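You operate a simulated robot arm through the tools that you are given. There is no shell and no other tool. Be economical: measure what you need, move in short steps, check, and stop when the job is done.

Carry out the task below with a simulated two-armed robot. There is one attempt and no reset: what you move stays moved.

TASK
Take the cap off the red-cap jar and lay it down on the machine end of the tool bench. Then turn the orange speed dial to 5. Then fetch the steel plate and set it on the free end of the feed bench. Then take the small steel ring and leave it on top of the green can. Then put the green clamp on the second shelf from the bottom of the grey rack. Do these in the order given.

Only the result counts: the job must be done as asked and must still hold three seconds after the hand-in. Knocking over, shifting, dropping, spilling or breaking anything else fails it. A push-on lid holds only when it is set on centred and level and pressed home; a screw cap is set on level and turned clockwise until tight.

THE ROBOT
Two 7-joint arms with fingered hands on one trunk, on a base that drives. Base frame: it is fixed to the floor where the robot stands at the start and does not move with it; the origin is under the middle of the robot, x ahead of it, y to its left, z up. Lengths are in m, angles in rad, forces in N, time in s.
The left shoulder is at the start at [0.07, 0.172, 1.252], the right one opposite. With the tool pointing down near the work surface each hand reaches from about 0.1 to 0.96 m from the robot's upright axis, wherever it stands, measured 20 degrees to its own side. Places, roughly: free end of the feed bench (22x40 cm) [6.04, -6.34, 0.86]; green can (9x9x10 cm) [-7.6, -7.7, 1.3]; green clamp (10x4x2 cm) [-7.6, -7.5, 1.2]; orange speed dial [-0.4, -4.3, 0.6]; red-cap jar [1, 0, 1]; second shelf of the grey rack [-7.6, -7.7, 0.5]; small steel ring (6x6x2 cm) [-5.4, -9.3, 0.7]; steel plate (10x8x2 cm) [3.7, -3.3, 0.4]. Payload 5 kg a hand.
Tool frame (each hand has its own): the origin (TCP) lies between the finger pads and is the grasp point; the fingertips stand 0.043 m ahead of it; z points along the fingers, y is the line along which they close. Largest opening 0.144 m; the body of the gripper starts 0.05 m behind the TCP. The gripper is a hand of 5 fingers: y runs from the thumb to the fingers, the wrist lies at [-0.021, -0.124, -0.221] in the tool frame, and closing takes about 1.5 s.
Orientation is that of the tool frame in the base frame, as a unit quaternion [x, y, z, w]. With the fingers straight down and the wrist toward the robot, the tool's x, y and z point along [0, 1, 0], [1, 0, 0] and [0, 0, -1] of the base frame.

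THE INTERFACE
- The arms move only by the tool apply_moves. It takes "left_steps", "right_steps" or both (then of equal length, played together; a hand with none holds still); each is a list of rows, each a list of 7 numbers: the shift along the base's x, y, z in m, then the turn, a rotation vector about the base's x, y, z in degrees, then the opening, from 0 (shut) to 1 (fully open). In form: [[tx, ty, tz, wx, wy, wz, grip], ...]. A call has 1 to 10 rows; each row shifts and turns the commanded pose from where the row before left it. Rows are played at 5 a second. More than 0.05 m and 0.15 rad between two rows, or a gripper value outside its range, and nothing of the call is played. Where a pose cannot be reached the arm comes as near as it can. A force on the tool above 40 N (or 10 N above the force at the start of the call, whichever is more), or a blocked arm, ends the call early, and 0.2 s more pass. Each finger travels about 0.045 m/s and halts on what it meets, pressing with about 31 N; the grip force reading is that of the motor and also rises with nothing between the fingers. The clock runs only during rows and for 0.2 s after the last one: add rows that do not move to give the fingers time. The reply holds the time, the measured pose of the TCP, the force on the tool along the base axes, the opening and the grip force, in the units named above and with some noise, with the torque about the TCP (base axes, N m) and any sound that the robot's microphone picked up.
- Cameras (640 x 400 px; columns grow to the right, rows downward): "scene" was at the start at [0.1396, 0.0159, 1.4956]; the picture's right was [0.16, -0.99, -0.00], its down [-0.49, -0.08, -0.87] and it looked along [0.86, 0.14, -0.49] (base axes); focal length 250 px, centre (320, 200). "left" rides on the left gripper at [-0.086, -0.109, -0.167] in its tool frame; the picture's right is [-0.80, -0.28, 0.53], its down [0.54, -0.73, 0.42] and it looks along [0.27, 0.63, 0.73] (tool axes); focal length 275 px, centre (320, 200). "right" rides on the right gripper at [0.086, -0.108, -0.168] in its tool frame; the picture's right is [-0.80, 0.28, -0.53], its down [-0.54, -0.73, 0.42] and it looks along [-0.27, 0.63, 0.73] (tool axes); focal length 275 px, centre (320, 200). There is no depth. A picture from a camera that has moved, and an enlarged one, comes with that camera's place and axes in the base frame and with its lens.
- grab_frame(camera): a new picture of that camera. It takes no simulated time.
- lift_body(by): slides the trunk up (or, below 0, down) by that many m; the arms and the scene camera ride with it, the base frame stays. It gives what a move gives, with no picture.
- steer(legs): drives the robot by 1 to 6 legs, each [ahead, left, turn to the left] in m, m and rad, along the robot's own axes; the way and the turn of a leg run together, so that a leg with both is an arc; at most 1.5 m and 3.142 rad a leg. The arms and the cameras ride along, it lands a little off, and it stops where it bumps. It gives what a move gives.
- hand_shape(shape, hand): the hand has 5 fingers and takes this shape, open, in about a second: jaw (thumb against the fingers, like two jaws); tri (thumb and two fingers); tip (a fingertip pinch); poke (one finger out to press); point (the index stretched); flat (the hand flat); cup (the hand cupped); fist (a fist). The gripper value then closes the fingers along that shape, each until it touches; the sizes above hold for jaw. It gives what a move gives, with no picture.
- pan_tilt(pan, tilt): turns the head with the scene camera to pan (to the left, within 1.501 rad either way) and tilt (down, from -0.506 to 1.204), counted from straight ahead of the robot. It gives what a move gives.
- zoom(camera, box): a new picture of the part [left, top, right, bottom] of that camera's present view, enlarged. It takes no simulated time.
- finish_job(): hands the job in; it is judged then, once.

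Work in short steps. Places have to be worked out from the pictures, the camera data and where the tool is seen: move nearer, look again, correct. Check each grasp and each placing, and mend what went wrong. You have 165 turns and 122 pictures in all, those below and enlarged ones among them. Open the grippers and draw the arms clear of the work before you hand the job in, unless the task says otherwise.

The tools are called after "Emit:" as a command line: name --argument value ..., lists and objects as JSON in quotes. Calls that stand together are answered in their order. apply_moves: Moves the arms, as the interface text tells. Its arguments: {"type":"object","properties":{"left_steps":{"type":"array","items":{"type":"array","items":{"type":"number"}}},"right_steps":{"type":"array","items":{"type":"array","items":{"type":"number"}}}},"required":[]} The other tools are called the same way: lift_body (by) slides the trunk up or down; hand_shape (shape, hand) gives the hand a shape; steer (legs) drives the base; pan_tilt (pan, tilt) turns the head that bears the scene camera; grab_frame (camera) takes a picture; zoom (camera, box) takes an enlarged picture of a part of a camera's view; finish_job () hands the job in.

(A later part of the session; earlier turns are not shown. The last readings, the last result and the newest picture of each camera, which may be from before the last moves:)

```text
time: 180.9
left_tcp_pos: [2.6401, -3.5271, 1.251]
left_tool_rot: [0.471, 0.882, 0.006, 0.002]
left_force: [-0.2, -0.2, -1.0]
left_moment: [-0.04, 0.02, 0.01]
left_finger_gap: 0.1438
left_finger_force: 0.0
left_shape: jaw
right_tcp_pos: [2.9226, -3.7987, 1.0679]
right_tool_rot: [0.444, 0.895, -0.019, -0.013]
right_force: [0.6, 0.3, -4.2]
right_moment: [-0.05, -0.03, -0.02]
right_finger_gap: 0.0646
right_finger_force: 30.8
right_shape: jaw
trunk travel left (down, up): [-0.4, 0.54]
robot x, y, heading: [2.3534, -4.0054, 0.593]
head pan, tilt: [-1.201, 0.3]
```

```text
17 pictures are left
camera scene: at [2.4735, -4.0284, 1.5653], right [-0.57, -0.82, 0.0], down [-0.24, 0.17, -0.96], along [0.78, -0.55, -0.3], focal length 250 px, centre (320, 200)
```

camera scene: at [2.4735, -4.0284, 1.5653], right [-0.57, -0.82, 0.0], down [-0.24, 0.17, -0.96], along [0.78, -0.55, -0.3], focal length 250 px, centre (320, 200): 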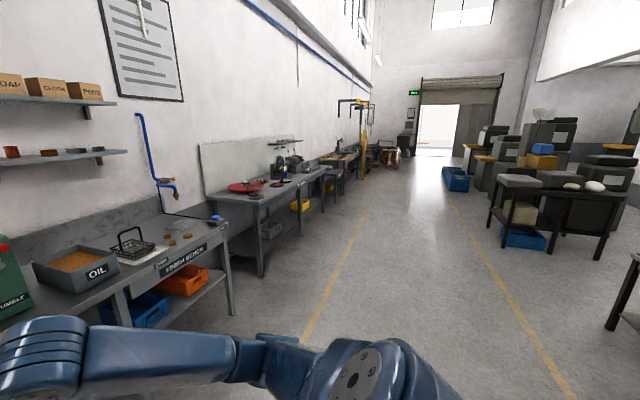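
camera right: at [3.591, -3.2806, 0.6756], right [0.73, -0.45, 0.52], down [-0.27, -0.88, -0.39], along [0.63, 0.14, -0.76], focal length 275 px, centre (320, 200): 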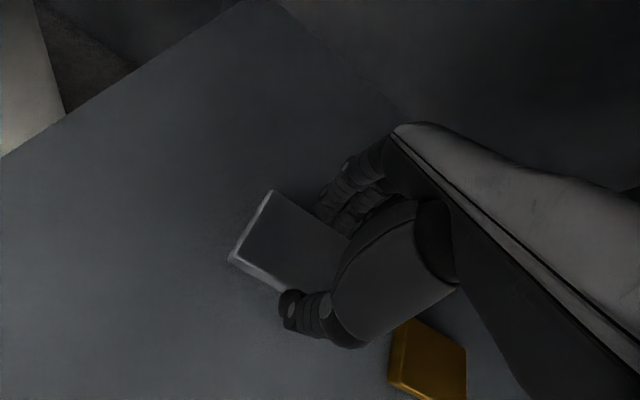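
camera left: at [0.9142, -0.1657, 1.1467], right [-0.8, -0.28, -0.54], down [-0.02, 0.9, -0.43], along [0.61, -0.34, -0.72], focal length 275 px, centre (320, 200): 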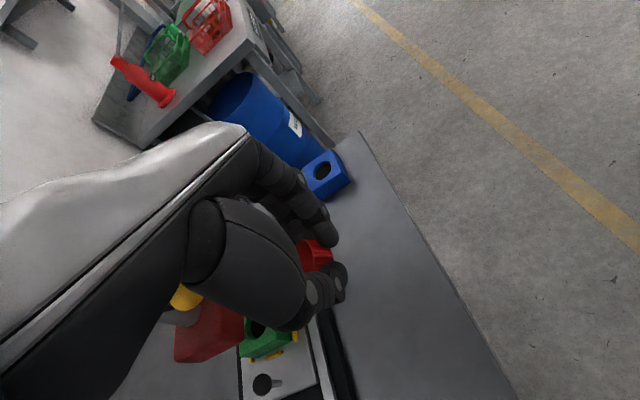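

The aisle is clear, and the feed bench's free end is at the far end of the second bench. I drive along the row and turn to face it.

Emit:
steer --legs '[[0, 0, -1.556], [1.3, 0, 0], [1.3, 0, 0], [1.25, 0, 0], [0, 0, 1.57], [0.45, 0, 0]]'

Emit:
pan_tilt --pan -0.15 --tilt 0.6

Emit:
grab_frame --camera "scene"

```text
time: 209.4
left_tcp_pos: [5.1581, -6.5188, 1.2515]
left_tool_rot: [0.495, 0.869, 0.006, 0.003]
left_force: [-0.1, -0.4, 0.4]
left_moment: [-0.01, 0.03, 0.01]
left_finger_gap: 0.1436
left_finger_force: 0.1
left_shape: jaw
right_tcp_pos: [5.427, -6.8063, 1.0686]
right_tool_rot: [0.467, 0.884, -0.019, -0.012]
right_force: [-0.6, 0.4, -5.4]
right_moment: [-0.05, -0.02, 0.01]
right_finger_gap: 0.0639
right_finger_force: 31.5
right_shape: jaw
trunk travel left (down, up): [-0.4, 0.54]
robot x, y, heading: [4.8505, -6.9872, 0.538]
head pan, tilt: [-1.201, 0.3]
```

```text
time: 210.7
left_tcp_pos: [5.1583, -6.5195, 1.2502]
left_tool_rot: [0.494, 0.869, 0.005, 0.003]
left_force: [0.6, 0.3, 0.4]
left_moment: [-0.01, 0.0, 0.0]
left_finger_gap: 0.1435
left_finger_force: 0.1
left_shape: jaw
right_tcp_pos: [5.4277, -6.806, 1.0688]
right_tool_rot: [0.469, 0.883, -0.019, -0.012]
right_force: [0.2, 0.8, -5.3]
right_moment: [-0.05, -0.02, 0.03]
right_finger_gap: 0.064
right_finger_force: 31.2
right_shape: jaw
trunk travel left (down, up): [-0.4, 0.54]
robot x, y, heading: [4.8485, -6.9821, 0.539]
head pan, tilt: [-0.15, 0.6]
```

```text
16 pictures are left
camera scene: at [4.9745, -6.9206, 1.5378], right [0.38, -0.92, 0.0], down [-0.52, -0.22, -0.82], along [0.76, 0.31, -0.57], focal length 250 px, centre (320, 200)
```

scene: 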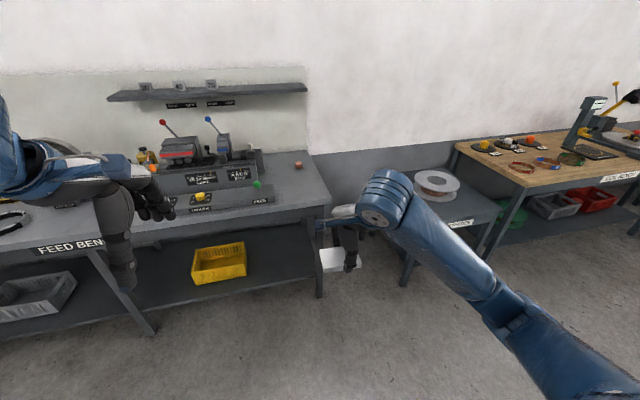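

The free end strip spans the right end, with a small object toward its back. I'll set the plate at about (5.944, -6.364). I drive closer first.

Emit:
steer --legs '[[0.4, 0.09, 0]]'

```text
time: 213.2
left_tcp_pos: [5.4594, -6.2375, 1.2504]
left_tool_rot: [0.495, 0.869, 0.007, 0.002]
left_force: [0.9, 1.3, 0.5]
left_moment: [-0.02, 0.01, 0.05]
left_finger_gap: 0.144
left_finger_force: 0.1
left_shape: jaw
right_tcp_pos: [5.7286, -6.5234, 1.0683]
right_tool_rot: [0.468, 0.884, -0.019, -0.013]
right_force: [0.0, -0.6, -4.4]
right_moment: [-0.05, -0.04, -0.02]
right_finger_gap: 0.0639
right_finger_force: 30.8
right_shape: jaw
trunk travel left (down, up): [-0.4, 0.54]
robot x, y, heading: [5.1492, -6.6992, 0.543]
head pan, tilt: [-0.15, 0.6]
```

I move the right hand over the spot and down to z≈0.98.

Emit:
apply_moves --right_steps '[[0.0359, 0.0266, 0, 0, 0, 0, 0.15], [0.0359, 0.0266, 0, 0, 0, 0, 0.15], [0.0359, 0.0266, 0, 0, 0, 0, 0.15], [0.0359, 0.0266, 0, 0, 0, 0, 0.15], [0.0359, 0.0266, 0, 0, 0, 0, 0.15], [0.0359, 0.0266, 0, 0, 0, 0, 0.15], [0, 0, -0.03, 0, 0, 0, 0.15], [0, 0, -0.03, 0, 0, 0, 0.15], [0, 0, -0.03, 0, 0, 0, 0.15]]'

Emit:
zoom --camera "scene" --box '[200, 100, 440, 250]'

```text
time: 215.2
left_tcp_pos: [5.4604, -6.2376, 1.2508]
left_tool_rot: [0.495, 0.869, 0.006, 0.002]
left_force: [0.2, 0.8, -0.6]
left_moment: [-0.04, 0.02, -0.03]
left_finger_gap: 0.144
left_finger_force: 0.0
left_shape: jaw
right_tcp_pos: [5.9462, -6.3667, 0.9773]
right_tool_rot: [0.468, 0.883, -0.019, -0.012]
right_force: [-0.2, 0.4, -4.7]
right_moment: [-0.12, -0.02, 0.01]
right_finger_gap: 0.0638
right_finger_force: 31.4
right_shape: jaw
trunk travel left (down, up): [-0.4, 0.54]
robot x, y, heading: [5.1496, -6.7003, 0.539]
head pan, tilt: [-0.15, 0.6]
```

```text
2.67 times, centred on (320, 175) of scene
camera zoom: at [5.2773, -6.6373, 1.5377], right [0.38, -0.92, 0.0], down [-0.52, -0.22, -0.82], along [0.76, 0.31, -0.57], focal length 667 px, centre (320, 267)
```

zoom: 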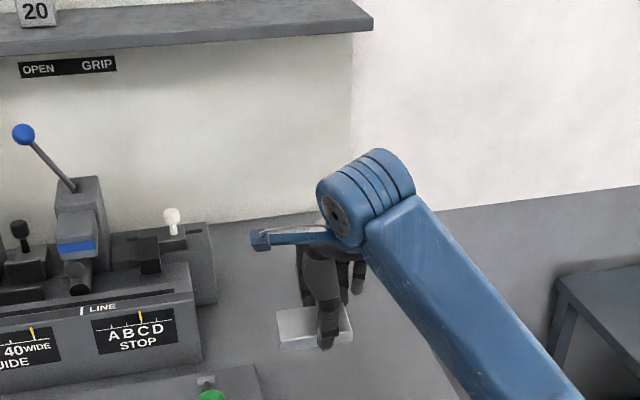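

The plate is over free surface. I lower to near contact.

Emit:
apply_moves --right_steps '[[0, 0, -0.012, 0, 0, 0, 0.15], [0, 0, -0.01, 0, 0, 0, 0.15], [0, 0, -0.006, 0, 0, 0, 0.15], [0, 0, -0.004, 0, 0, 0, 0.15], [0, 0, -0.004, 0, 0, 0, 0.15]]'

```text
time: 216.4
left_tcp_pos: [5.4612, -6.2364, 1.2514]
left_tool_rot: [0.496, 0.868, 0.006, 0.002]
left_force: [0.4, 0.0, -0.4]
left_moment: [0.01, -0.01, 0.0]
left_finger_gap: 0.1438
left_finger_force: 0.1
left_shape: jaw
right_tcp_pos: [5.9446, -6.3648, 0.9429]
right_tool_rot: [0.468, 0.883, -0.019, -0.013]
right_force: [-0.2, 0.2, -5.4]
right_moment: [-0.08, -0.03, 0.0]
right_finger_gap: 0.0637
right_finger_force: 31.1
right_shape: jaw
trunk travel left (down, up): [-0.4, 0.54]
robot x, y, heading: [5.1504, -6.702, 0.542]
head pan, tilt: [-0.15, 0.6]
```

No contact yet, so I continue in small steps.

Emit:
apply_moves --right_steps '[[0, 0, -0.004, 0, 0, 0, 0.15], [0, 0, -0.003, 0, 0, 0, 0.15], [0, 0, -0.003, 0, 0, 0, 0.15], [0, 0, -0.003, 0, 0, 0, 0.15]]'

```text
time: 217.4
left_tcp_pos: [5.4613, -6.2358, 1.2497]
left_tool_rot: [0.496, 0.868, 0.006, 0.002]
left_force: [-0.4, 0.0, 0.6]
left_moment: [0.0, 0.0, 0.0]
left_finger_gap: 0.144
left_finger_force: 0.1
left_shape: jaw
right_tcp_pos: [5.9448, -6.3652, 0.9283]
right_tool_rot: [0.468, 0.883, -0.018, -0.014]
right_force: [-0.3, 0.5, -5.8]
right_moment: [-0.07, -0.05, -0.01]
right_finger_gap: 0.064
right_finger_force: 30.8
right_shape: jaw
trunk travel left (down, up): [-0.4, 0.54]
robot x, y, heading: [5.15, -6.7009, 0.544]
head pan, tilt: [-0.15, 0.6]
```

Emit:
apply_moves --right_steps '[[0, 0, -0.004, 0, 0, 0, 0.15], [0, 0, -0.004, 0, 0, 0, 0.15], [0, 0, -0.004, 0, 0, 0, 0.15], [0, 0, -0.004, 0, 0, 0, 0.15]]'

```text
time: 218.4
left_tcp_pos: [5.4611, -6.2365, 1.2505]
left_tool_rot: [0.496, 0.868, 0.006, 0.003]
left_force: [-0.7, -0.2, -0.1]
left_moment: [0.01, 0.01, 0.01]
left_finger_gap: 0.1438
left_finger_force: 0.0
left_shape: jaw
right_tcp_pos: [5.9442, -6.3649, 0.9124]
right_tool_rot: [0.468, 0.884, -0.019, -0.013]
right_force: [0.4, 0.0, -6.4]
right_moment: [-0.05, 0.0, 0.0]
right_finger_gap: 0.0637
right_finger_force: 30.7
right_shape: jaw
trunk travel left (down, up): [-0.4, 0.54]
robot x, y, heading: [5.1542, -6.6984, 0.546]
head pan, tilt: [-0.15, 0.6]
```

Still hanging at -6 N. I continue downward.

Emit:
apply_moves --right_steps '[[0, 0, -0.003, 0, 0, 0, 0.15], [0, 0, -0.003, 0, 0, 0, 0.15], [0, 0, -0.003, 0, 0, 0, 0.15], [0, 0, -0.003, 0, 0, 0, 0.15], [0, 0, -0.002, 0, 0, 0, 0.15]]'

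```text
time: 219.6
left_tcp_pos: [5.458, -6.2385, 1.2525]
left_tool_rot: [0.495, 0.869, 0.008, 0.002]
left_force: [0.6, 0.0, -0.7]
left_moment: [0.05, -0.01, 0.02]
left_finger_gap: 0.1437
left_finger_force: 0.1
left_shape: jaw
right_tcp_pos: [5.9443, -6.365, 0.9042]
right_tool_rot: [0.469, 0.883, -0.014, -0.011]
right_force: [4.6, -1.8, 24.5]
right_moment: [0.5, -0.95, -0.03]
right_finger_gap: 0.0642
right_finger_force: 30.9
right_shape: jaw
trunk travel left (down, up): [-0.4, 0.54]
robot x, y, heading: [5.1533, -6.6987, 0.539]
head pan, tilt: [-0.15, 0.6]
```

Contact at z 0.904 with 24 N. I ease up 2 mm, open slowly, then lift away and verify.

Emit:
apply_moves --right_steps '[[0, 0, 0.003, 0, 0, 0, 0.3], [0, 0, 0, 0, 0, 0, 0.5], [0, 0, 0, 0, 0, 0, 0.6], [0, 0, 0, 0, 0, 0, 0.7], [0, 0, 0, 0, 0, 0, 0.8], [0, 0, 0.02, 0, 0, 0, 0.9], [0, 0, 0.04, 0, 0, 0, 0.9], [0, 0, 0.045, 0, 0, 0, 1], [0, 0, 0.045, 0, 0, 0, 1], [-0.03, -0.02, 0.03, 0, 0, 0, 1]]'

Emit:
apply_moves --right_steps '[[-0.04, -0.028, 0, 0, 0, 0, 1], [-0.04, -0.028, 0, 0, 0, 0, 1], [-0.04, -0.028, 0, 0, 0, 0, 1], [-0.04, -0.028, 0, 0, 0, 0, 1], [-0.03, -0.02, 0, 0, 0, 0, 1]]'

Emit:
zoom --camera "scene" --box '[200, 100, 440, 250]'

```text
time: 221.8
left_tcp_pos: [5.4574, -6.2391, 1.2511]
left_tool_rot: [0.495, 0.869, 0.007, 0.004]
left_force: [-0.7, -0.3, 0.8]
left_moment: [-0.01, -0.05, -0.01]
left_finger_gap: 0.1437
left_finger_force: 0.1
left_shape: jaw
right_tcp_pos: [5.9102, -6.3841, 1.0808]
right_tool_rot: [0.468, 0.884, -0.018, -0.013]
right_force: [-0.7, -0.5, -0.2]
right_moment: [0.06, -0.05, 0.0]
right_finger_gap: 0.144
right_finger_force: 0.1
right_shape: jaw
trunk travel left (down, up): [-0.4, 0.54]
robot x, y, heading: [5.1502, -6.7007, 0.545]
head pan, tilt: [-0.15, 0.6]
```

```text
time: 223.0
left_tcp_pos: [5.4586, -6.2378, 1.2503]
left_tool_rot: [0.495, 0.869, 0.007, 0.002]
left_force: [-0.7, -0.1, 0.2]
left_moment: [0.04, -0.01, 0.03]
left_finger_gap: 0.1439
left_finger_force: 0.1
left_shape: jaw
right_tcp_pos: [5.7234, -6.5153, 1.0828]
right_tool_rot: [0.467, 0.884, -0.018, -0.013]
right_force: [0.1, -0.4, 0.0]
right_moment: [0.0, -0.01, 0.02]
right_finger_gap: 0.1438
right_finger_force: 0.1
right_shape: jaw
trunk travel left (down, up): [-0.4, 0.54]
robot x, y, heading: [5.1533, -6.6981, 0.543]
head pan, tilt: [-0.15, 0.6]
```

```text
2.67 times, centred on (320, 175) of scene
camera zoom: at [5.2751, -6.6388, 1.5379], right [0.38, -0.92, 0.0], down [-0.52, -0.21, -0.83], along [0.76, 0.31, -0.56], focal length 667 px, centre (320, 267)
```

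zoom: 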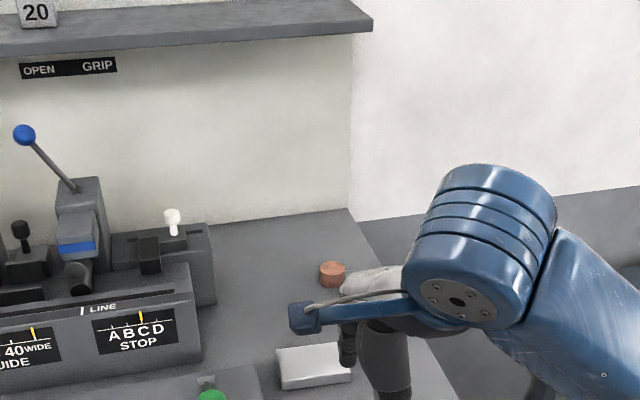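

The plate is set down cleanly. Next is the ring at about (-5.4, -9.3), so I drive back along the known clear aisle first.

Emit:
steer --legs '[[-0.5, 0, 0], [0, 0, 1.638], [1.4, 0, 0], [1.4, 0, 0], [1.42, 0, 0], [0, 0, 0.217]]'

```text
time: 250.2
left_tcp_pos: [1.9537, -3.2378, 1.2489]
left_tool_rot: [-0.382, 0.924, 0.006, -0.003]
left_force: [-0.3, 0.0, -0.8]
left_moment: [0.01, 0.02, -0.02]
left_finger_gap: 0.144
left_finger_force: 0.0
left_shape: jaw
right_tcp_pos: [2.1572, -2.9124, 1.0828]
right_tool_rot: [-0.41, 0.912, -0.022, 0.008]
right_force: [0.1, -0.2, 0.5]
right_moment: [0.0, -0.01, -0.02]
right_finger_gap: 0.1439
right_finger_force: 0.0
right_shape: jaw
trunk travel left (down, up): [-0.4, 0.54]
robot x, y, heading: [2.4739, -3.4278, 2.363]
head pan, tilt: [-0.15, 0.6]
```

Emit:
steer --legs '[[0, 0, 0.084], [1.2, 0, 0], [1.2, 0, 0], [1.08, 0, 0], [0, 0, 1.07]]'

Emit:
pan_tilt --pan 0.4 --tilt 0.2

Emit:
grab_frame --camera "scene"

```text
time: 270.2
left_tcp_pos: [-0.5624, -1.5747, 1.2507]
left_tool_rot: [0.815, -0.579, -0.003, 0.006]
left_force: [0.3, 0.4, 0.6]
left_moment: [-0.02, -0.04, 0.02]
left_finger_gap: 0.1437
left_finger_force: 0.1
left_shape: jaw
right_tcp_pos: [-0.7667, -1.2508, 1.0821]
right_tool_rot: [0.833, -0.553, 0.014, -0.017]
right_force: [-0.6, -0.3, 0.5]
right_moment: [-0.01, -0.01, 0.01]
right_finger_gap: 0.1438
right_finger_force: 0.0
right_shape: jaw
trunk travel left (down, up): [-0.4, 0.54]
robot x, y, heading: [-0.1703, -1.1818, -2.803]
head pan, tilt: [-0.15, 0.6]
```

```text
time: 271.2
left_tcp_pos: [-0.5609, -1.5751, 1.2503]
left_tool_rot: [0.815, -0.579, -0.003, 0.007]
left_force: [0.2, -0.3, -0.5]
left_moment: [0.01, -0.01, 0.01]
left_finger_gap: 0.1438
left_finger_force: 0.0
left_shape: jaw
right_tcp_pos: [-0.7674, -1.2499, 1.0837]
right_tool_rot: [0.833, -0.553, 0.014, -0.017]
right_force: [0.2, -0.1, -0.4]
right_moment: [0.02, 0.03, -0.06]
right_finger_gap: 0.144
right_finger_force: 0.0
right_shape: jaw
trunk travel left (down, up): [-0.4, 0.54]
robot x, y, heading: [-0.1614, -1.1806, -2.798]
head pan, tilt: [0.4, 0.201]
```

```text
13 pictures are left
camera scene: at [-0.2847, -1.2609, 1.5746], right [-0.68, 0.74, 0.0], down [0.15, 0.14, -0.98], along [-0.72, -0.66, -0.2], focal length 250 px, centre (320, 200)
```

scene: 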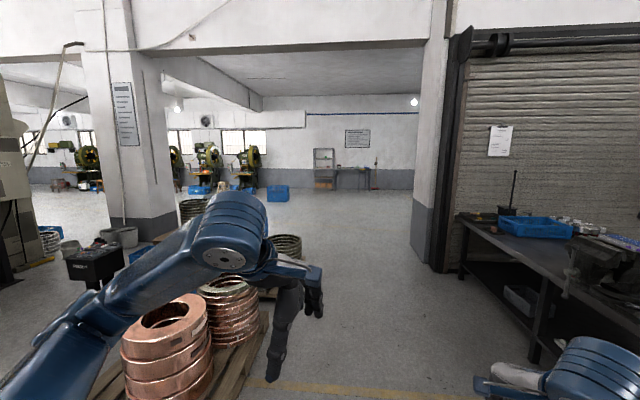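

The coil pallets lie to the left, and a pillar stands at about (-4, -2.5). I thread between them via (-2.6, -2.55) and (-3.6, -3.4).

Emit:
steer --legs '[[0, 0, 0.168], [1.4, 0, 0], [1.4, 0, 0], [0, 0, 0.193], [1.31, 0, 0], [0, 0, 0.43]]'

Emit:
pan_tilt --pan 0.0 --tilt 0.2

Emit:
grab_frame --camera "scene"

```text
time: 293.6
left_tcp_pos: [-3.5838, -3.9801, 1.2505]
left_tool_rot: [0.978, -0.209, 0.0, 0.007]
left_force: [0.0, 0.1, -0.2]
left_moment: [-0.01, 0.02, -0.03]
left_finger_gap: 0.1438
left_finger_force: 0.1
left_shape: jaw
right_tcp_pos: [-3.9597, -3.9064, 1.0828]
right_tool_rot: [0.984, -0.178, 0.005, -0.022]
right_force: [-1.0, -0.1, 0.4]
right_moment: [-0.01, 0.01, 0.0]
right_finger_gap: 0.1438
right_finger_force: 0.0
right_shape: jaw
trunk travel left (down, up): [-0.4, 0.54]
robot x, y, heading: [-3.5994, -3.4217, -1.989]
head pan, tilt: [0.4, 0.201]
```

```text
time: 294.5
left_tcp_pos: [-3.5842, -3.9806, 1.2507]
left_tool_rot: [0.978, -0.209, 0.0, 0.006]
left_force: [0.6, -0.5, -0.1]
left_moment: [-0.02, 0.0, -0.03]
left_finger_gap: 0.1441
left_finger_force: 0.0
left_shape: jaw
right_tcp_pos: [-3.959, -3.9067, 1.0814]
right_tool_rot: [0.984, -0.179, 0.006, -0.021]
right_force: [0.4, 0.0, -0.5]
right_moment: [-0.02, -0.03, -0.01]
right_finger_gap: 0.144
right_finger_force: 0.0
right_shape: jaw
trunk travel left (down, up): [-0.4, 0.54]
robot x, y, heading: [-3.6017, -3.4239, -1.983]
head pan, tilt: [0.0, 0.201]
```

```text
12 pictures are left
camera scene: at [-3.6571, -3.5544, 1.5746], right [-0.92, 0.4, 0.0], down [0.08, 0.18, -0.98], along [-0.39, -0.9, -0.2], focal length 250 px, centre (320, 200)
```

scene: 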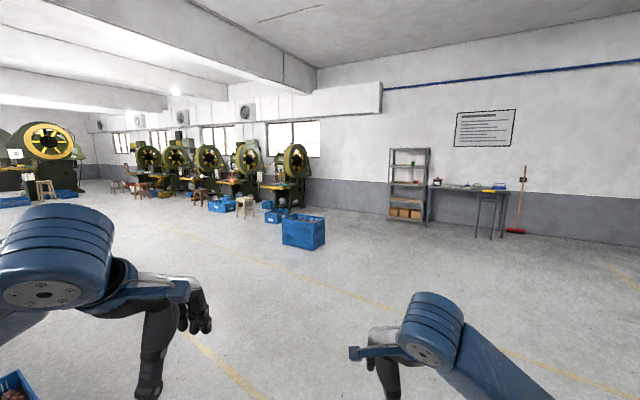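

The ring should be at the last press, at pixel (291,187), and the rack is at (413,185). I zoom one picture over both.

Emit:
zoom --camera "scene" --box '[250, 135, 450, 260]'

```text
3.20 times, centred on (350, 198) of scene
camera zoom: at [-3.6571, -3.5544, 1.5746], right [-0.92, 0.4, 0.0], down [0.08, 0.18, -0.98], along [-0.39, -0.9, -0.2], focal length 800 px, centre (224, 208)
```

zoom: 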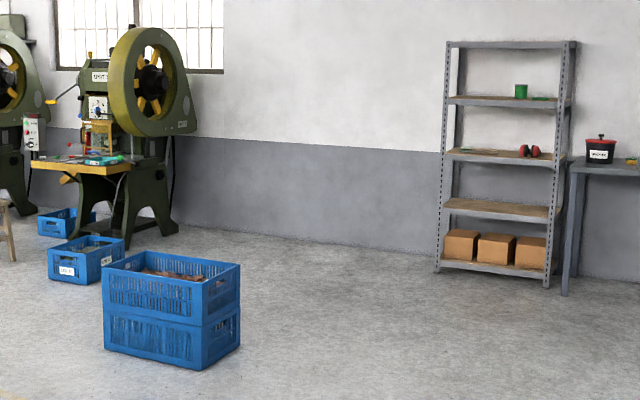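

The route to the press table is between the big double crate and the small crate in front of the table. I drive via (-4.1, -5.0) and (-3.71, -7.44), then toward (-5.17, -8.40).

Emit:
steer --legs '[[0, 0, 0.106], [1.4, 0, 0], [0.26, 0, 0.465], [1.25, 0, 0], [1.22, 0, 0], [0, 0, -1.148]]'

Emit:
pan_tilt --pan 0.2 --tilt 0.45

Emit:
grab_frame --camera "scene"

```text
time: 318.1
left_tcp_pos: [-4.0773, -7.9337, 1.2505]
left_tool_rot: [0.865, -0.502, -0.002, 0.006]
left_force: [0.4, -0.6, 0.2]
left_moment: [0.01, 0.02, -0.01]
left_finger_gap: 0.1438
left_finger_force: 0.0
left_shape: jaw
right_tcp_pos: [-4.3372, -7.6503, 1.0832]
right_tool_rot: [0.879, -0.477, 0.014, -0.018]
right_force: [0.5, -0.2, 0.1]
right_moment: [0.02, -0.03, 0.0]
right_finger_gap: 0.1438
right_finger_force: 0.0
right_shape: jaw
trunk travel left (down, up): [-0.4, 0.54]
robot x, y, heading: [-3.7608, -7.4776, -2.617]
head pan, tilt: [0.0, 0.201]
```

```text
time: 318.9
left_tcp_pos: [-4.0781, -7.9332, 1.2509]
left_tool_rot: [0.864, -0.504, -0.003, 0.007]
left_force: [-0.2, 0.3, 0.3]
left_moment: [0.01, -0.03, 0.0]
left_finger_gap: 0.1438
left_finger_force: 0.1
left_shape: jaw
right_tcp_pos: [-4.3368, -7.6517, 1.0821]
right_tool_rot: [0.879, -0.477, 0.013, -0.018]
right_force: [-0.2, 0.0, 0.0]
right_moment: [0.0, -0.03, -0.01]
right_finger_gap: 0.1439
right_finger_force: 0.0
right_shape: jaw
trunk travel left (down, up): [-0.4, 0.54]
robot x, y, heading: [-3.7588, -7.4773, -2.618]
head pan, tilt: [0.201, 0.45]
```

```text
10 pictures are left
camera scene: at [-3.8738, -7.5618, 1.5515], right [-0.66, 0.75, 0.0], down [0.33, 0.29, -0.9], along [-0.68, -0.6, -0.43], focal length 250 px, centre (320, 200)
```

scene: 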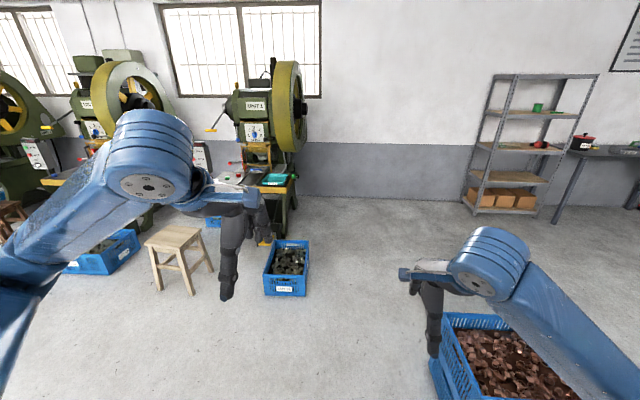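

The small crate and stool positions are clear. I drive between the crates to (-5.17, -8.40).

Emit:
steer --legs '[[0, 0, 0.055], [0.8, 0, 0]]'

```text
time: 323.6
left_tcp_pos: [-4.7205, -8.3914, 1.2498]
left_tool_rot: [0.879, -0.477, -0.002, 0.006]
left_force: [-1.0, -0.2, -0.5]
left_moment: [-0.02, 0.05, -0.02]
left_finger_gap: 0.1438
left_finger_force: 0.1
left_shape: jaw
right_tcp_pos: [-4.9971, -8.1248, 1.0835]
right_tool_rot: [0.893, -0.449, 0.011, -0.018]
right_force: [0.1, -0.1, 0.2]
right_moment: [-0.01, 0.04, 0.01]
right_finger_gap: 0.1436
right_finger_force: 0.1
right_shape: jaw
trunk travel left (down, up): [-0.4, 0.54]
robot x, y, heading: [-4.4343, -7.9198, -2.557]
head pan, tilt: [0.201, 0.45]
```

Emit:
steer --legs '[[0.87, 0, 0], [0, 0, 0.72]]'

Emit:
pan_tilt --pan 0.1 --tilt 0.75

Emit:
grab_frame --camera "scene"

```text
time: 330.2
left_tcp_pos: [-5.0679, -8.9554, 1.2502]
left_tool_rot: [0.991, -0.134, 0.001, 0.007]
left_force: [0.5, -0.2, -0.3]
left_moment: [0.01, 0.02, -0.01]
left_finger_gap: 0.1439
left_finger_force: 0.1
left_shape: jaw
right_tcp_pos: [-5.453, -8.9401, 1.0831]
right_tool_rot: [0.994, -0.103, 0.005, -0.022]
right_force: [-0.2, -0.2, -0.3]
right_moment: [0.03, 0.02, 0.01]
right_finger_gap: 0.1439
right_finger_force: 0.1
right_shape: jaw
trunk travel left (down, up): [-0.4, 0.54]
robot x, y, heading: [-5.1651, -8.408, -1.833]
head pan, tilt: [0.201, 0.45]
```

```text
time: 331.0
left_tcp_pos: [-5.0683, -8.9573, 1.2505]
left_tool_rot: [0.991, -0.133, 0.0, 0.008]
left_force: [-0.1, -0.5, -0.6]
left_moment: [-0.01, -0.03, -0.02]
left_finger_gap: 0.1438
left_finger_force: 0.1
left_shape: jaw
right_tcp_pos: [-5.4518, -8.9387, 1.0836]
right_tool_rot: [0.994, -0.103, 0.003, -0.022]
right_force: [-0.7, 0.0, 0.0]
right_moment: [-0.03, 0.02, 0.0]
right_finger_gap: 0.1439
right_finger_force: 0.0
right_shape: jaw
trunk travel left (down, up): [-0.4, 0.54]
robot x, y, heading: [-5.1642, -8.4092, -1.833]
head pan, tilt: [0.099, 0.75]
```

```text
9 pictures are left
camera scene: at [-5.1948, -8.538, 1.5251], right [-0.99, 0.16, 0.0], down [0.11, 0.67, -0.73], along [-0.12, -0.72, -0.68], focal length 250 px, centre (320, 200)
```

scene: 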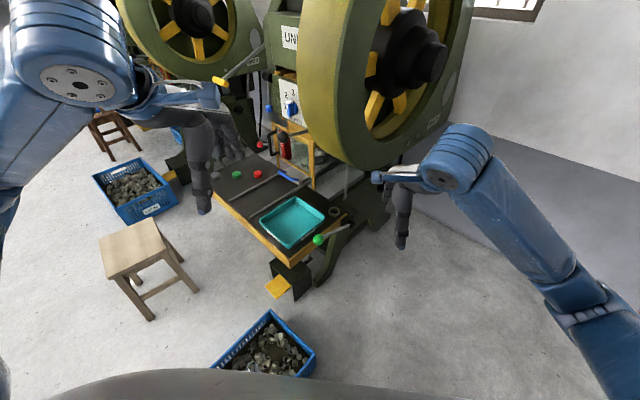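

The ring looks to be at pixel (335,212), right of the teal tray and close to a green-knobbed lever. I zoom there.

Emit:
zoom --camera "scene" --box '[280, 185, 376, 245]'

```text
6.67 times, centred on (328, 215) of scene
camera zoom: at [-5.1948, -8.538, 1.5251], right [-0.99, 0.16, 0.0], down [0.11, 0.67, -0.73], along [-0.12, -0.72, -0.68], focal length 1667 px, centre (267, 100)
```

zoom: 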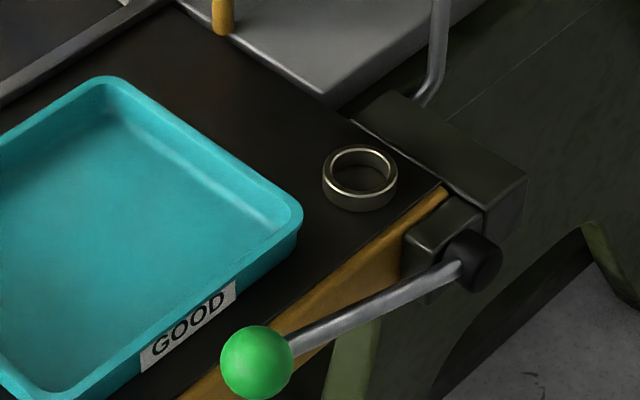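

The flywheel's bottom rim hangs at z≈0.945 just above the ring area, and a lever is in front. I bring the right hand in low with a slight forward pitch, first to a point in front of the ring, and take a hand-camera view.

Emit:
apply_moves --right_steps '[[0.0116, -0.0306, -0.0291, 0, 0, 0, 0.62], [0.0116, -0.0306, -0.0291, 0, 0, 0, 0.62], [0.0116, -0.0306, -0.0291, 0, 0, 0, 0.62], [0.0116, -0.0306, -0.0291, 0, 0, 0, 0.62], [0.0116, -0.0306, -0.0291, -6.8, 1.8, 0, 0.62], [0.0116, -0.0306, -0.0291, -6.8, 1.8, 0, 0.62], [0.0116, -0.0306, -0.0291, 0, 0, 5, 0.62], [0.0116, -0.0306, -0.0291, 0, 0, 5, 0.62]]'

Emit:
grab_frame --camera "right"

```text
time: 332.8
left_tcp_pos: [-5.0677, -8.9561, 1.25]
left_tool_rot: [0.991, -0.134, 0.0, 0.007]
left_force: [-0.7, -0.6, 0.2]
left_moment: [0.04, 0.02, 0.0]
left_finger_gap: 0.1437
left_finger_force: 0.1
left_shape: jaw
right_tcp_pos: [-5.359, -9.1817, 0.8472]
right_tool_rot: [0.995, -0.016, -0.006, 0.101]
right_force: [-0.1, 1.0, -0.2]
right_moment: [0.01, 0.02, 0.02]
right_finger_gap: 0.0894
right_finger_force: 0.0
right_shape: jaw
trunk travel left (down, up): [-0.4, 0.54]
robot x, y, heading: [-5.1682, -8.4115, -1.836]
head pan, tilt: [0.099, 0.75]
```

```text
7 pictures are left
camera right: at [-5.2657, -9.0451, 0.9898], right [-0.8, -0.15, 0.59], down [-0.53, 0.64, -0.55], along [-0.3, -0.75, -0.59], focal length 275 px, centre (320, 200)
```

right: 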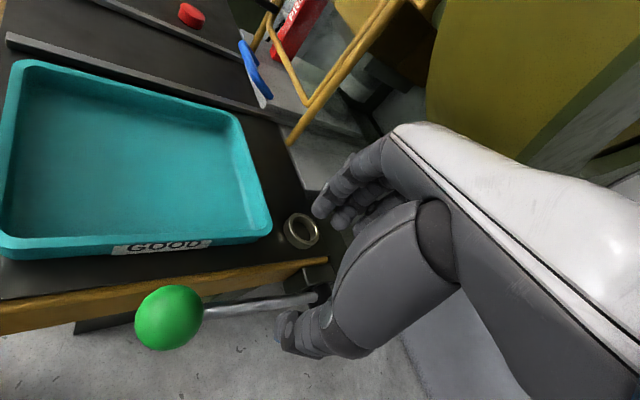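

The ring top triangulates to (-5.387, -9.311, 0.718). I level the pitch a little, slide in over the lever rod, then lower around the ring.

Emit:
apply_moves --right_steps '[[0, 0, 0, 4.5, -0.1, 0, 0.62], [-0.0093, -0.0403, -0.007, 0, 0, 0, 0.62], [-0.0093, -0.0403, -0.007, 0, 0, 0, 0.62], [-0.0093, -0.0403, -0.007, 0, 0, 0, 0.62], [0, 0, -0.017, 0, 0, 0, 0.62], [0, 0, -0.014, 0, 0, 0, 0.62]]'

Emit:
grab_frame --camera "right"

```text
time: 334.2
left_tcp_pos: [-5.0683, -8.9553, 1.2502]
left_tool_rot: [0.991, -0.133, 0.0, 0.007]
left_force: [0.5, -0.5, -0.4]
left_moment: [0.04, 0.03, -0.03]
left_finger_gap: 0.1438
left_finger_force: 0.0
left_shape: jaw
right_tcp_pos: [-5.3867, -9.3048, 0.7963]
right_tool_rot: [0.998, -0.015, -0.005, 0.061]
right_force: [0.0, -0.5, 0.0]
right_moment: [0.02, 0.03, 0.01]
right_finger_gap: 0.0895
right_finger_force: 0.1
right_shape: jaw
trunk travel left (down, up): [-0.4, 0.54]
robot x, y, heading: [-5.1688, -8.4098, -1.834]
head pan, tilt: [0.099, 0.75]
```

```text
6 pictures are left
camera right: at [-5.2938, -9.1808, 0.9496], right [-0.8, -0.19, 0.57], down [-0.53, 0.69, -0.5], along [-0.3, -0.7, -0.65], focal length 275 px, centre (320, 200)
```

right: 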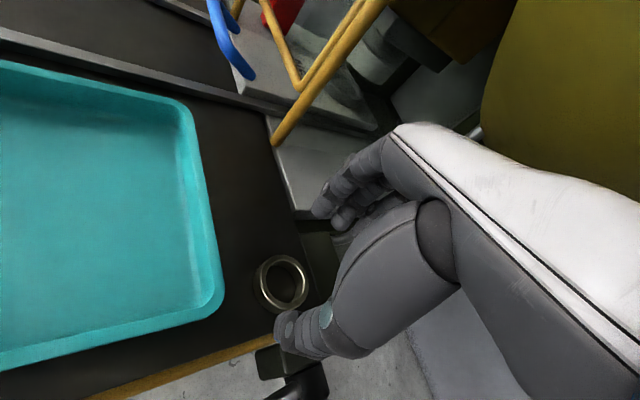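

The ring is centred between thumb and fingers. I descend the last 2 cm and close.

Emit:
apply_moves --right_steps '[[0, 0, -0.012, 0, 0, 0, 0.62], [0, 0, -0.008, 0, 0, 0, 0.6], [0, 0, -0.002, 0, 0, 0, 0.5], [0, 0, 0, 0, 0, 0, 0.4], [0, 0, 0, 0, 0, 0, 0.3], [0, 0, 0, 0, 0, 0, 0.2], [0, 0, 0, 0, 0, 0, 0.1], [0, 0, 0, 0, 0, 0, 0.05]]'

```text
time: 336.0
left_tcp_pos: [-5.0692, -8.9549, 1.2506]
left_tool_rot: [0.991, -0.134, 0.0, 0.006]
left_force: [-0.1, -0.4, -0.3]
left_moment: [-0.03, 0.02, 0.03]
left_finger_gap: 0.1439
left_finger_force: 0.1
left_shape: jaw
right_tcp_pos: [-5.388, -9.3061, 0.7777]
right_tool_rot: [0.998, -0.015, -0.005, 0.062]
right_force: [-0.8, 0.6, 8.4]
right_moment: [0.19, 0.12, 0.07]
right_finger_gap: 0.0261
right_finger_force: 30.6
right_shape: jaw
trunk travel left (down, up): [-0.4, 0.54]
robot x, y, heading: [-5.171, -8.4086, -1.832]
head pan, tilt: [0.099, 0.75]
```

The fingers hold something at the width expected for the ring. I lift, retrace the path out, and check.

Emit:
apply_moves --right_steps '[[0, 0, 0.015, 0, 0, 0, 0.05], [0, 0, 0.017, 0, 0, 0, 0.05], [0, 0, 0.018, 0, 0, 0, 0.05], [0.0093, 0.0403, 0.01, 0, 0, 0, 0.05], [0.0093, 0.0403, 0.01, 0, 0, 0, 0.05], [0.0093, 0.0403, 0.01, 0, 0, 0, 0.05], [0, 0.02, 0.04, 0, 0, 0, 0.05], [0, 0.02, 0.04, 0, 0, 0, 0.05], [0, 0.02, 0.04, 0, 0, 0, 0.05], [0, 0.02, 0.04, 0, 0, 0, 0.05]]'

Emit:
grab_frame --camera "right"

```text
time: 338.2
left_tcp_pos: [-5.0688, -8.9547, 1.2502]
left_tool_rot: [0.991, -0.134, 0.0, 0.007]
left_force: [-0.1, -0.6, 0.7]
left_moment: [-0.01, 0.01, 0.0]
left_finger_gap: 0.1438
left_finger_force: 0.1
left_shape: jaw
right_tcp_pos: [-5.3543, -9.1024, 1.016]
right_tool_rot: [0.998, -0.016, -0.005, 0.061]
right_force: [-0.2, -0.1, -0.9]
right_moment: [-0.01, 0.0, 0.0]
right_finger_gap: 0.025
right_finger_force: 30.9
right_shape: jaw
trunk travel left (down, up): [-0.4, 0.54]
robot x, y, heading: [-5.1682, -8.4086, -1.834]
head pan, tilt: [0.099, 0.75]
```

```text
5 pictures are left
camera right: at [-5.262, -8.9787, 1.1679], right [-0.8, -0.19, 0.57], down [-0.53, 0.69, -0.5], along [-0.3, -0.7, -0.65], focal length 275 px, centre (320, 200)
```

right: 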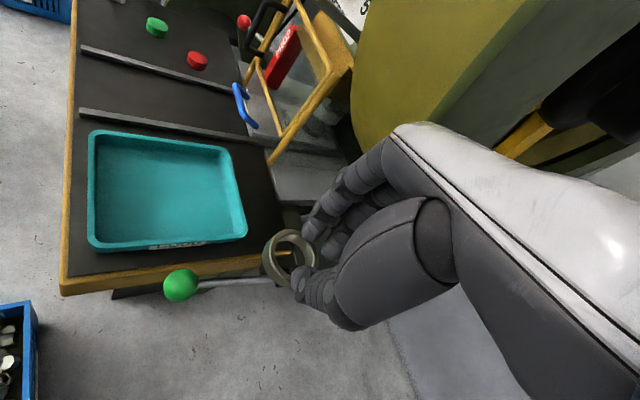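

The ring is held. I back off, turn toward the grey rack, and strafe over while staying clear of the big crate. Then I raise the trunk and look at the rack.

Emit:
steer --legs '[[-0.15, 0, 0], [0, 0, -0.7], [0.3, -0.4, 0], [0.1, -0.8, 0], [0.05, -0.75, 0]]'

Emit:
lift_body --by 0.2

Emit:
pan_tilt --pan -0.05 --tilt 0.35

Emit:
grab_frame --camera "scene"

```text
time: 351.5
left_tcp_pos: [-6.9101, -7.4237, 1.2497]
left_tool_rot: [0.887, -0.461, -0.002, 0.007]
left_force: [0.2, -0.1, 0.1]
left_moment: [0.01, 0.0, 0.0]
left_finger_gap: 0.1438
left_finger_force: 0.0
left_shape: jaw
right_tcp_pos: [-7.2251, -7.3567, 1.0137]
right_tool_rot: [0.934, -0.352, -0.026, 0.055]
right_force: [-0.4, -0.3, -0.7]
right_moment: [-0.01, 0.02, 0.01]
right_finger_gap: 0.0253
right_finger_force: 31.0
right_shape: jaw
trunk travel left (down, up): [-0.4, 0.54]
robot x, y, heading: [-6.64, -6.9388, -2.519]
head pan, tilt: [0.099, 0.75]
```

```text
time: 353.7
left_tcp_pos: [-6.9099, -7.4252, 1.4495]
left_tool_rot: [0.887, -0.461, -0.003, 0.006]
left_force: [0.3, 0.0, 0.6]
left_moment: [0.01, -0.02, 0.01]
left_finger_gap: 0.1437
left_finger_force: 0.1
left_shape: jaw
right_tcp_pos: [-7.2252, -7.3562, 1.2145]
right_tool_rot: [0.934, -0.352, -0.025, 0.055]
right_force: [0.5, -0.4, -1.7]
right_moment: [0.0, -0.03, -0.01]
right_finger_gap: 0.0252
right_finger_force: 31.3
right_shape: jaw
trunk travel left (down, up): [-0.6, 0.34]
robot x, y, heading: [-6.6382, -6.9402, -2.527]
head pan, tilt: [0.099, 0.75]
```

```text
time: 354.6
left_tcp_pos: [-6.9096, -7.4245, 1.4501]
left_tool_rot: [0.887, -0.462, -0.003, 0.007]
left_force: [-0.8, -1.0, -0.5]
left_moment: [0.03, 0.03, 0.0]
left_finger_gap: 0.1437
left_finger_force: 0.0
left_shape: jaw
right_tcp_pos: [-7.2261, -7.357, 1.2154]
right_tool_rot: [0.934, -0.353, -0.026, 0.056]
right_force: [0.4, -0.5, -0.5]
right_moment: [0.02, -0.01, 0.02]
right_finger_gap: 0.025
right_finger_force: 31.4
right_shape: jaw
trunk travel left (down, up): [-0.6, 0.34]
robot x, y, heading: [-6.6407, -6.9405, -2.519]
head pan, tilt: [-0.051, 0.351]
```

```text
4 pictures are left
camera scene: at [-6.7587, -7.0177, 1.7605], right [-0.54, 0.84, 0.0], down [0.29, 0.19, -0.94], along [-0.79, -0.51, -0.34], focal length 250 px, centre (320, 200)
```

scene: 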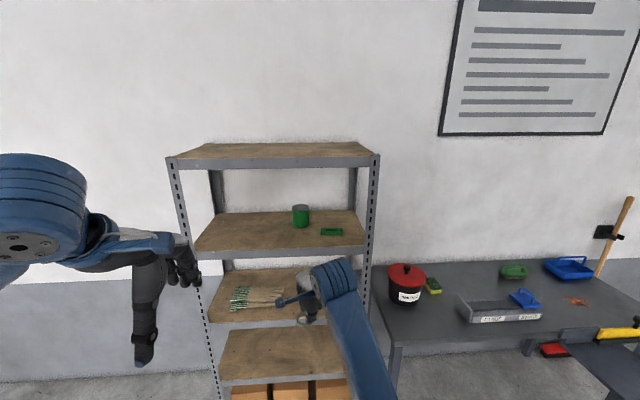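

The can sits at about (-7.645, -7.70) with its top at about 1.32, under a top-shelf lip at 1.567. I'll reach in with the hand pitched 45°. First I retract, raise and pitch in front of the rack.

Emit:
apply_moves --left_steps '[[0.0123, 0.0086, 0, 0, 0, 0, 1], [0.0123, 0.0086, 0, 0, 0, 0, 1], [0.0123, 0.0086, 0, 0, 0, 0, 1], [0.0123, 0.0086, 0, 0, 0, 0, 1], [0.0123, 0.0086, 0, 0, 0, 0, 1], [0.0123, 0.0086, 0, 0, 0, 0, 1], [0.0123, 0.0086, 0, 0, 0, 0, 1], [0.0123, 0.0086, 0, 0, 0, 0, 1], [0.0123, 0.0086, 0, 0, 0, 0, 1], [0.0123, 0.0086, 0, 0, 0, 0, 1]]' --right_steps '[[0.0115, 0.008, 0.021, 0, 0, -7, 0.05], [0.0115, 0.008, 0.021, 0, 0, -7, 0.05], [0.0115, 0.008, 0.021, -4.33, 6.23, 0, 0.05], [0.0115, 0.008, 0.021, -4.33, 6.23, 0, 0.05], [0.0115, 0.008, 0.021, -4.33, 6.23, 0, 0.05], [0.0115, 0.008, 0.021, -4.33, 6.23, 0, 0.05], [0.0115, 0.008, 0.021, -4.33, 6.23, 0, 0.05], [0.0115, 0.008, 0.021, 0, 0, 0, 0.05], [0.0115, 0.008, 0.021, 0, 0, 0, 0.05], [0.0115, 0.008, 0.021, 0, 0, 0, 0.05]]'

Emit:
steer --legs '[[0.35, 0, -0.015]]'

```text
time: 356.8
left_tcp_pos: [-6.8781, -7.405, 1.5047]
left_tool_rot: [0.887, -0.461, -0.002, 0.006]
left_force: [0.3, 0.8, 1.0]
left_moment: [-0.03, 0.03, 0.01]
left_finger_gap: 0.1438
left_finger_force: 0.0
left_shape: jaw
left hand out of reach, approached as far as the arm can: row 1, 2, 3, 4, 5, 6, 7, 8, 9, 10
right_tcp_pos: [-7.1509, -7.252, 1.3822]
right_tool_rot: [0.815, -0.418, -0.263, 0.302]
right_force: [-0.2, 0.3, -1.1]
right_moment: [0.0, -0.06, 0.04]
right_finger_gap: 0.0248
right_finger_force: 31.3
right_shape: jaw
trunk travel left (down, up): [-0.6, 0.34]
robot x, y, heading: [-6.638, -6.94, -2.523]
head pan, tilt: [-0.051, 0.351]
stopped in row 10 (right hand): the arm was blocked; the commanded pose is now the measured one
```

```text
time: 359.0
left_tcp_pos: [-7.173, -7.6006, 1.5043]
left_tool_rot: [0.883, -0.47, -0.002, 0.006]
left_force: [0.9, 0.9, 0.7]
left_moment: [-0.04, 0.08, 0.05]
left_finger_gap: 0.1439
left_finger_force: 0.0
left_shape: jaw
right_tcp_pos: [-7.4426, -7.4439, 1.383]
right_tool_rot: [0.812, -0.425, -0.265, 0.3]
right_force: [0.7, 0.5, -1.6]
right_moment: [0.01, -0.02, 0.0]
right_finger_gap: 0.0251
right_finger_force: 31.0
right_shape: jaw
trunk travel left (down, up): [-0.6, 0.34]
robot x, y, heading: [-6.9246, -7.1385, -2.545]
head pan, tilt: [-0.051, 0.351]
```

The hand is pitched about 43° and in front of the rack. I level its roll, raise it, shift left, and reach in above the can, then check with the hand camera.

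Emit:
apply_moves --right_steps '[[0.0255, -0.037, 0.018, -4.2, -2.95, 0, 0.05], [0.0255, -0.037, 0.019, -4.2, -2.95, 0, 0.05], [-0.035, -0.0243, 0, 0, 0, 0, 0.05], [-0.035, -0.0243, 0, 0, 0, 0, 0.05], [-0.035, -0.0243, 0, 0, 0, 0, 0.05], [-0.035, -0.0243, 0, 0, 0, 0, 0.05], [-0.035, -0.0243, 0, 0, 0, 0, 0.05]]'

Emit:
grab_frame --camera "right"

```text
time: 359.6
left_tcp_pos: [-7.1713, -7.6027, 1.5043]
left_tool_rot: [0.883, -0.469, -0.002, 0.006]
left_force: [0.6, 0.5, -0.3]
left_moment: [-0.01, 0.04, 0.04]
left_finger_gap: 0.1438
left_finger_force: 0.0
left_shape: jaw
right_tcp_pos: [-7.4474, -7.4646, 1.362]
right_tool_rot: [0.802, -0.428, -0.31, 0.279]
right_force: [0.3, 0.0, -1.1]
right_moment: [0.01, 0.03, -0.01]
right_finger_gap: 0.0249
right_finger_force: 31.3
right_shape: jaw
trunk travel left (down, up): [-0.6, 0.34]
robot x, y, heading: [-6.9311, -7.1399, -2.536]
head pan, tilt: [-0.051, 0.351]
stopped in row 2 (right hand): the arm was blocked; the commanded pose is now the measured one
```

```text
3 pictures are left
camera right: at [-7.2286, -7.4564, 1.3708], right [-0.1, 0.65, 0.76], down [-0.18, 0.73, -0.65], along [-0.98, -0.2, 0.04], focal length 275 px, centre (320, 200)
```

right: 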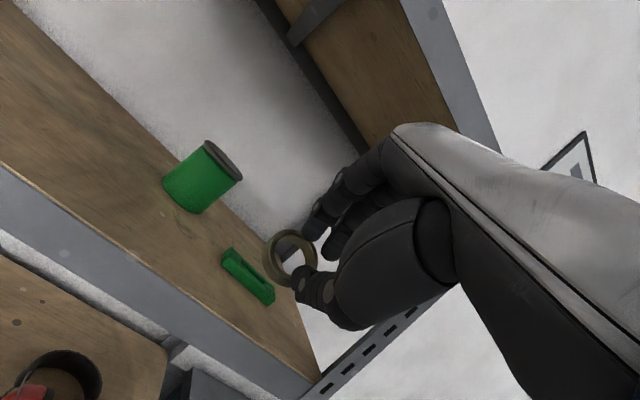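

The arm was blocked again when close in. The view places the can's top at (-7.656, -7.706, 1.31) and the clamp at (-7.625, -7.524, 1.24). I move forward, where the arm is more extended, keeping the present orientation.

Emit:
apply_moves --right_steps '[[-0.025, -0.03, 0.012, 0, 0, 0, 0.05], [-0.027, -0.0365, 0.0105, 0, 0, 0, 0.05], [-0.027, -0.0365, 0.0105, 0, 0, 0, 0.05], [-0.027, -0.0365, 0.0105, 0, 0, 0, 0.05], [-0.027, -0.0365, 0.0105, 0, 0, 0, 0.05]]'

```text
time: 360.3
left_tcp_pos: [-7.177, -7.604, 1.5029]
left_tool_rot: [0.882, -0.471, 0.0, 0.006]
left_force: [0.0, 0.6, -0.1]
left_moment: [0.02, -0.02, 0.0]
left_finger_gap: 0.144
left_finger_force: 0.2
left_shape: jaw
right_tcp_pos: [-7.5489, -7.4989, 1.3376]
right_tool_rot: [0.794, -0.414, -0.381, 0.23]
right_force: [0.7, 0.0, 0.3]
right_moment: [0.0, 0.0, 0.0]
right_finger_gap: 0.0214
right_finger_force: 31.3
right_shape: jaw
trunk travel left (down, up): [-0.6, 0.34]
robot x, y, heading: [-6.9262, -7.1399, -2.542]
head pan, tilt: [-0.051, 0.351]
stopped in row 3 (right hand): the arm was blocked; the commanded pose is now the measured one
```

The arm stays blocked and drifts, and the grip reading changed slightly. I back the base out to check the ring and gain room, then raise the trunk so the arm comes from above.

Emit:
steer --legs '[[-0.28, 0, 0]]'

Emit:
grab_frame --camera "right"

```text
time: 362.3
left_tcp_pos: [-6.9317, -7.4374, 1.5033]
left_tool_rot: [0.883, -0.469, -0.001, 0.005]
left_force: [-0.9, -1.2, -0.5]
left_moment: [0.03, -0.04, -0.02]
left_finger_gap: 0.1436
left_finger_force: 0.1
left_shape: jaw
right_tcp_pos: [-7.3038, -7.333, 1.3372]
right_tool_rot: [0.795, -0.412, -0.38, 0.231]
right_force: [-0.2, 0.2, 0.0]
right_moment: [-0.01, 0.0, 0.0]
right_finger_gap: 0.0216
right_finger_force: 30.4
right_shape: jaw
trunk travel left (down, up): [-0.6, 0.34]
robot x, y, heading: [-6.6825, -6.9739, -2.542]
head pan, tilt: [-0.051, 0.351]
```

```text
2 pictures are left
camera right: at [-7.0853, -7.3368, 1.3291], right [-0.01, 0.53, 0.85], down [-0.19, 0.83, -0.53], along [-0.98, -0.16, 0.1], focal length 275 px, centre (320, 200)
```

right: 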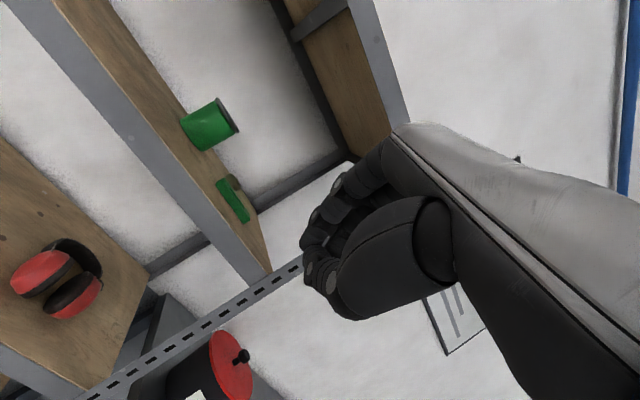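

The ring slipped out and now lies on the same shelf just behind the clamp, at about (-7.70, -7.56). I raise the trunk so the arm works from above, open the hand, and re-pose it at 20° pitch in front of that shelf.

Emit:
lift_body --by 0.22

Emit:
apply_moves --right_steps '[[0, 0, -0.045, -1.42, -7.24, 0.86, 0.3], [0, 0, -0.045, -1.42, -7.24, 0.86, 0.6], [0, 0, -0.045, -1.42, -7.24, 0.86, 0.62], [0, 0, -0.045, -1.42, -7.24, 0.86, 0.62], [0, 0, -0.045, -1.42, -7.24, 0.86, 0.62]]'

```text
time: 364.6
left_tcp_pos: [-6.9286, -7.4365, 1.7238]
left_tool_rot: [0.883, -0.469, -0.002, 0.005]
left_force: [-0.5, 0.2, 0.3]
left_moment: [-0.01, 0.01, 0.03]
left_finger_gap: 0.1436
left_finger_force: 0.0
left_shape: jaw
right_tcp_pos: [-7.302, -7.3325, 1.5584]
right_tool_rot: [0.794, -0.413, -0.381, 0.231]
right_force: [-0.3, -1.3, 0.1]
right_moment: [0.02, -0.01, -0.02]
right_finger_gap: 0.0216
right_finger_force: 30.9
right_shape: jaw
trunk travel left (down, up): [-0.82, 0.12]
robot x, y, heading: [-6.6812, -6.9726, -2.539]
head pan, tilt: [-0.051, 0.351]
```

```text
time: 365.6
left_tcp_pos: [-6.9309, -7.4366, 1.7246]
left_tool_rot: [0.883, -0.469, -0.001, 0.005]
left_force: [-0.9, -0.4, -0.5]
left_moment: [-0.04, 0.01, 0.01]
left_finger_gap: 0.1438
left_finger_force: 0.0
left_shape: jaw
right_tcp_pos: [-7.3447, -7.2894, 1.3781]
right_tool_rot: [0.855, -0.441, -0.228, 0.148]
right_force: [0.3, 0.2, 0.5]
right_moment: [0.0, -0.03, 0.02]
right_finger_gap: 0.0889
right_finger_force: 0.1
right_shape: jaw
trunk travel left (down, up): [-0.82, 0.12]
robot x, y, heading: [-6.6819, -6.9749, -2.538]
head pan, tilt: [-0.051, 0.351]
stopped in row 4 (right hand): the arm was blocked; the commanded pose is now the measured one
```

It is blocked shy of the pose. I shift the hand out to the right, where the arm is freer, while finishing the rotation.

Emit:
apply_moves --right_steps '[[-0.02, 0.03, 0, 0, 0, 0, 0.62], [-0.02, 0.03, 0, -2.1, -3.8, 0.5, 0.62], [-0.02, 0.03, 0, -2.1, -3.8, 0.5, 0.62], [0, 0, -0.02, -2.1, -3.8, 0.5, 0.62], [0, 0, -0.02, -2.1, -3.8, 0.5, 0.62]]'

```text
time: 366.8
left_tcp_pos: [-6.9297, -7.4365, 1.7245]
left_tool_rot: [0.883, -0.469, -0.002, 0.005]
left_force: [0.0, -0.4, -0.6]
left_moment: [0.01, -0.02, -0.01]
left_finger_gap: 0.1439
left_finger_force: 0.0
left_shape: jaw
right_tcp_pos: [-7.4037, -7.1995, 1.3393]
right_tool_rot: [0.873, -0.456, -0.076, 0.154]
right_force: [0.3, 0.3, 0.2]
right_moment: [0.02, 0.02, -0.01]
right_finger_gap: 0.0888
right_finger_force: 0.0
right_shape: jaw
trunk travel left (down, up): [-0.82, 0.12]
robot x, y, heading: [-6.6822, -6.9743, -2.541]
head pan, tilt: [-0.051, 0.351]
```

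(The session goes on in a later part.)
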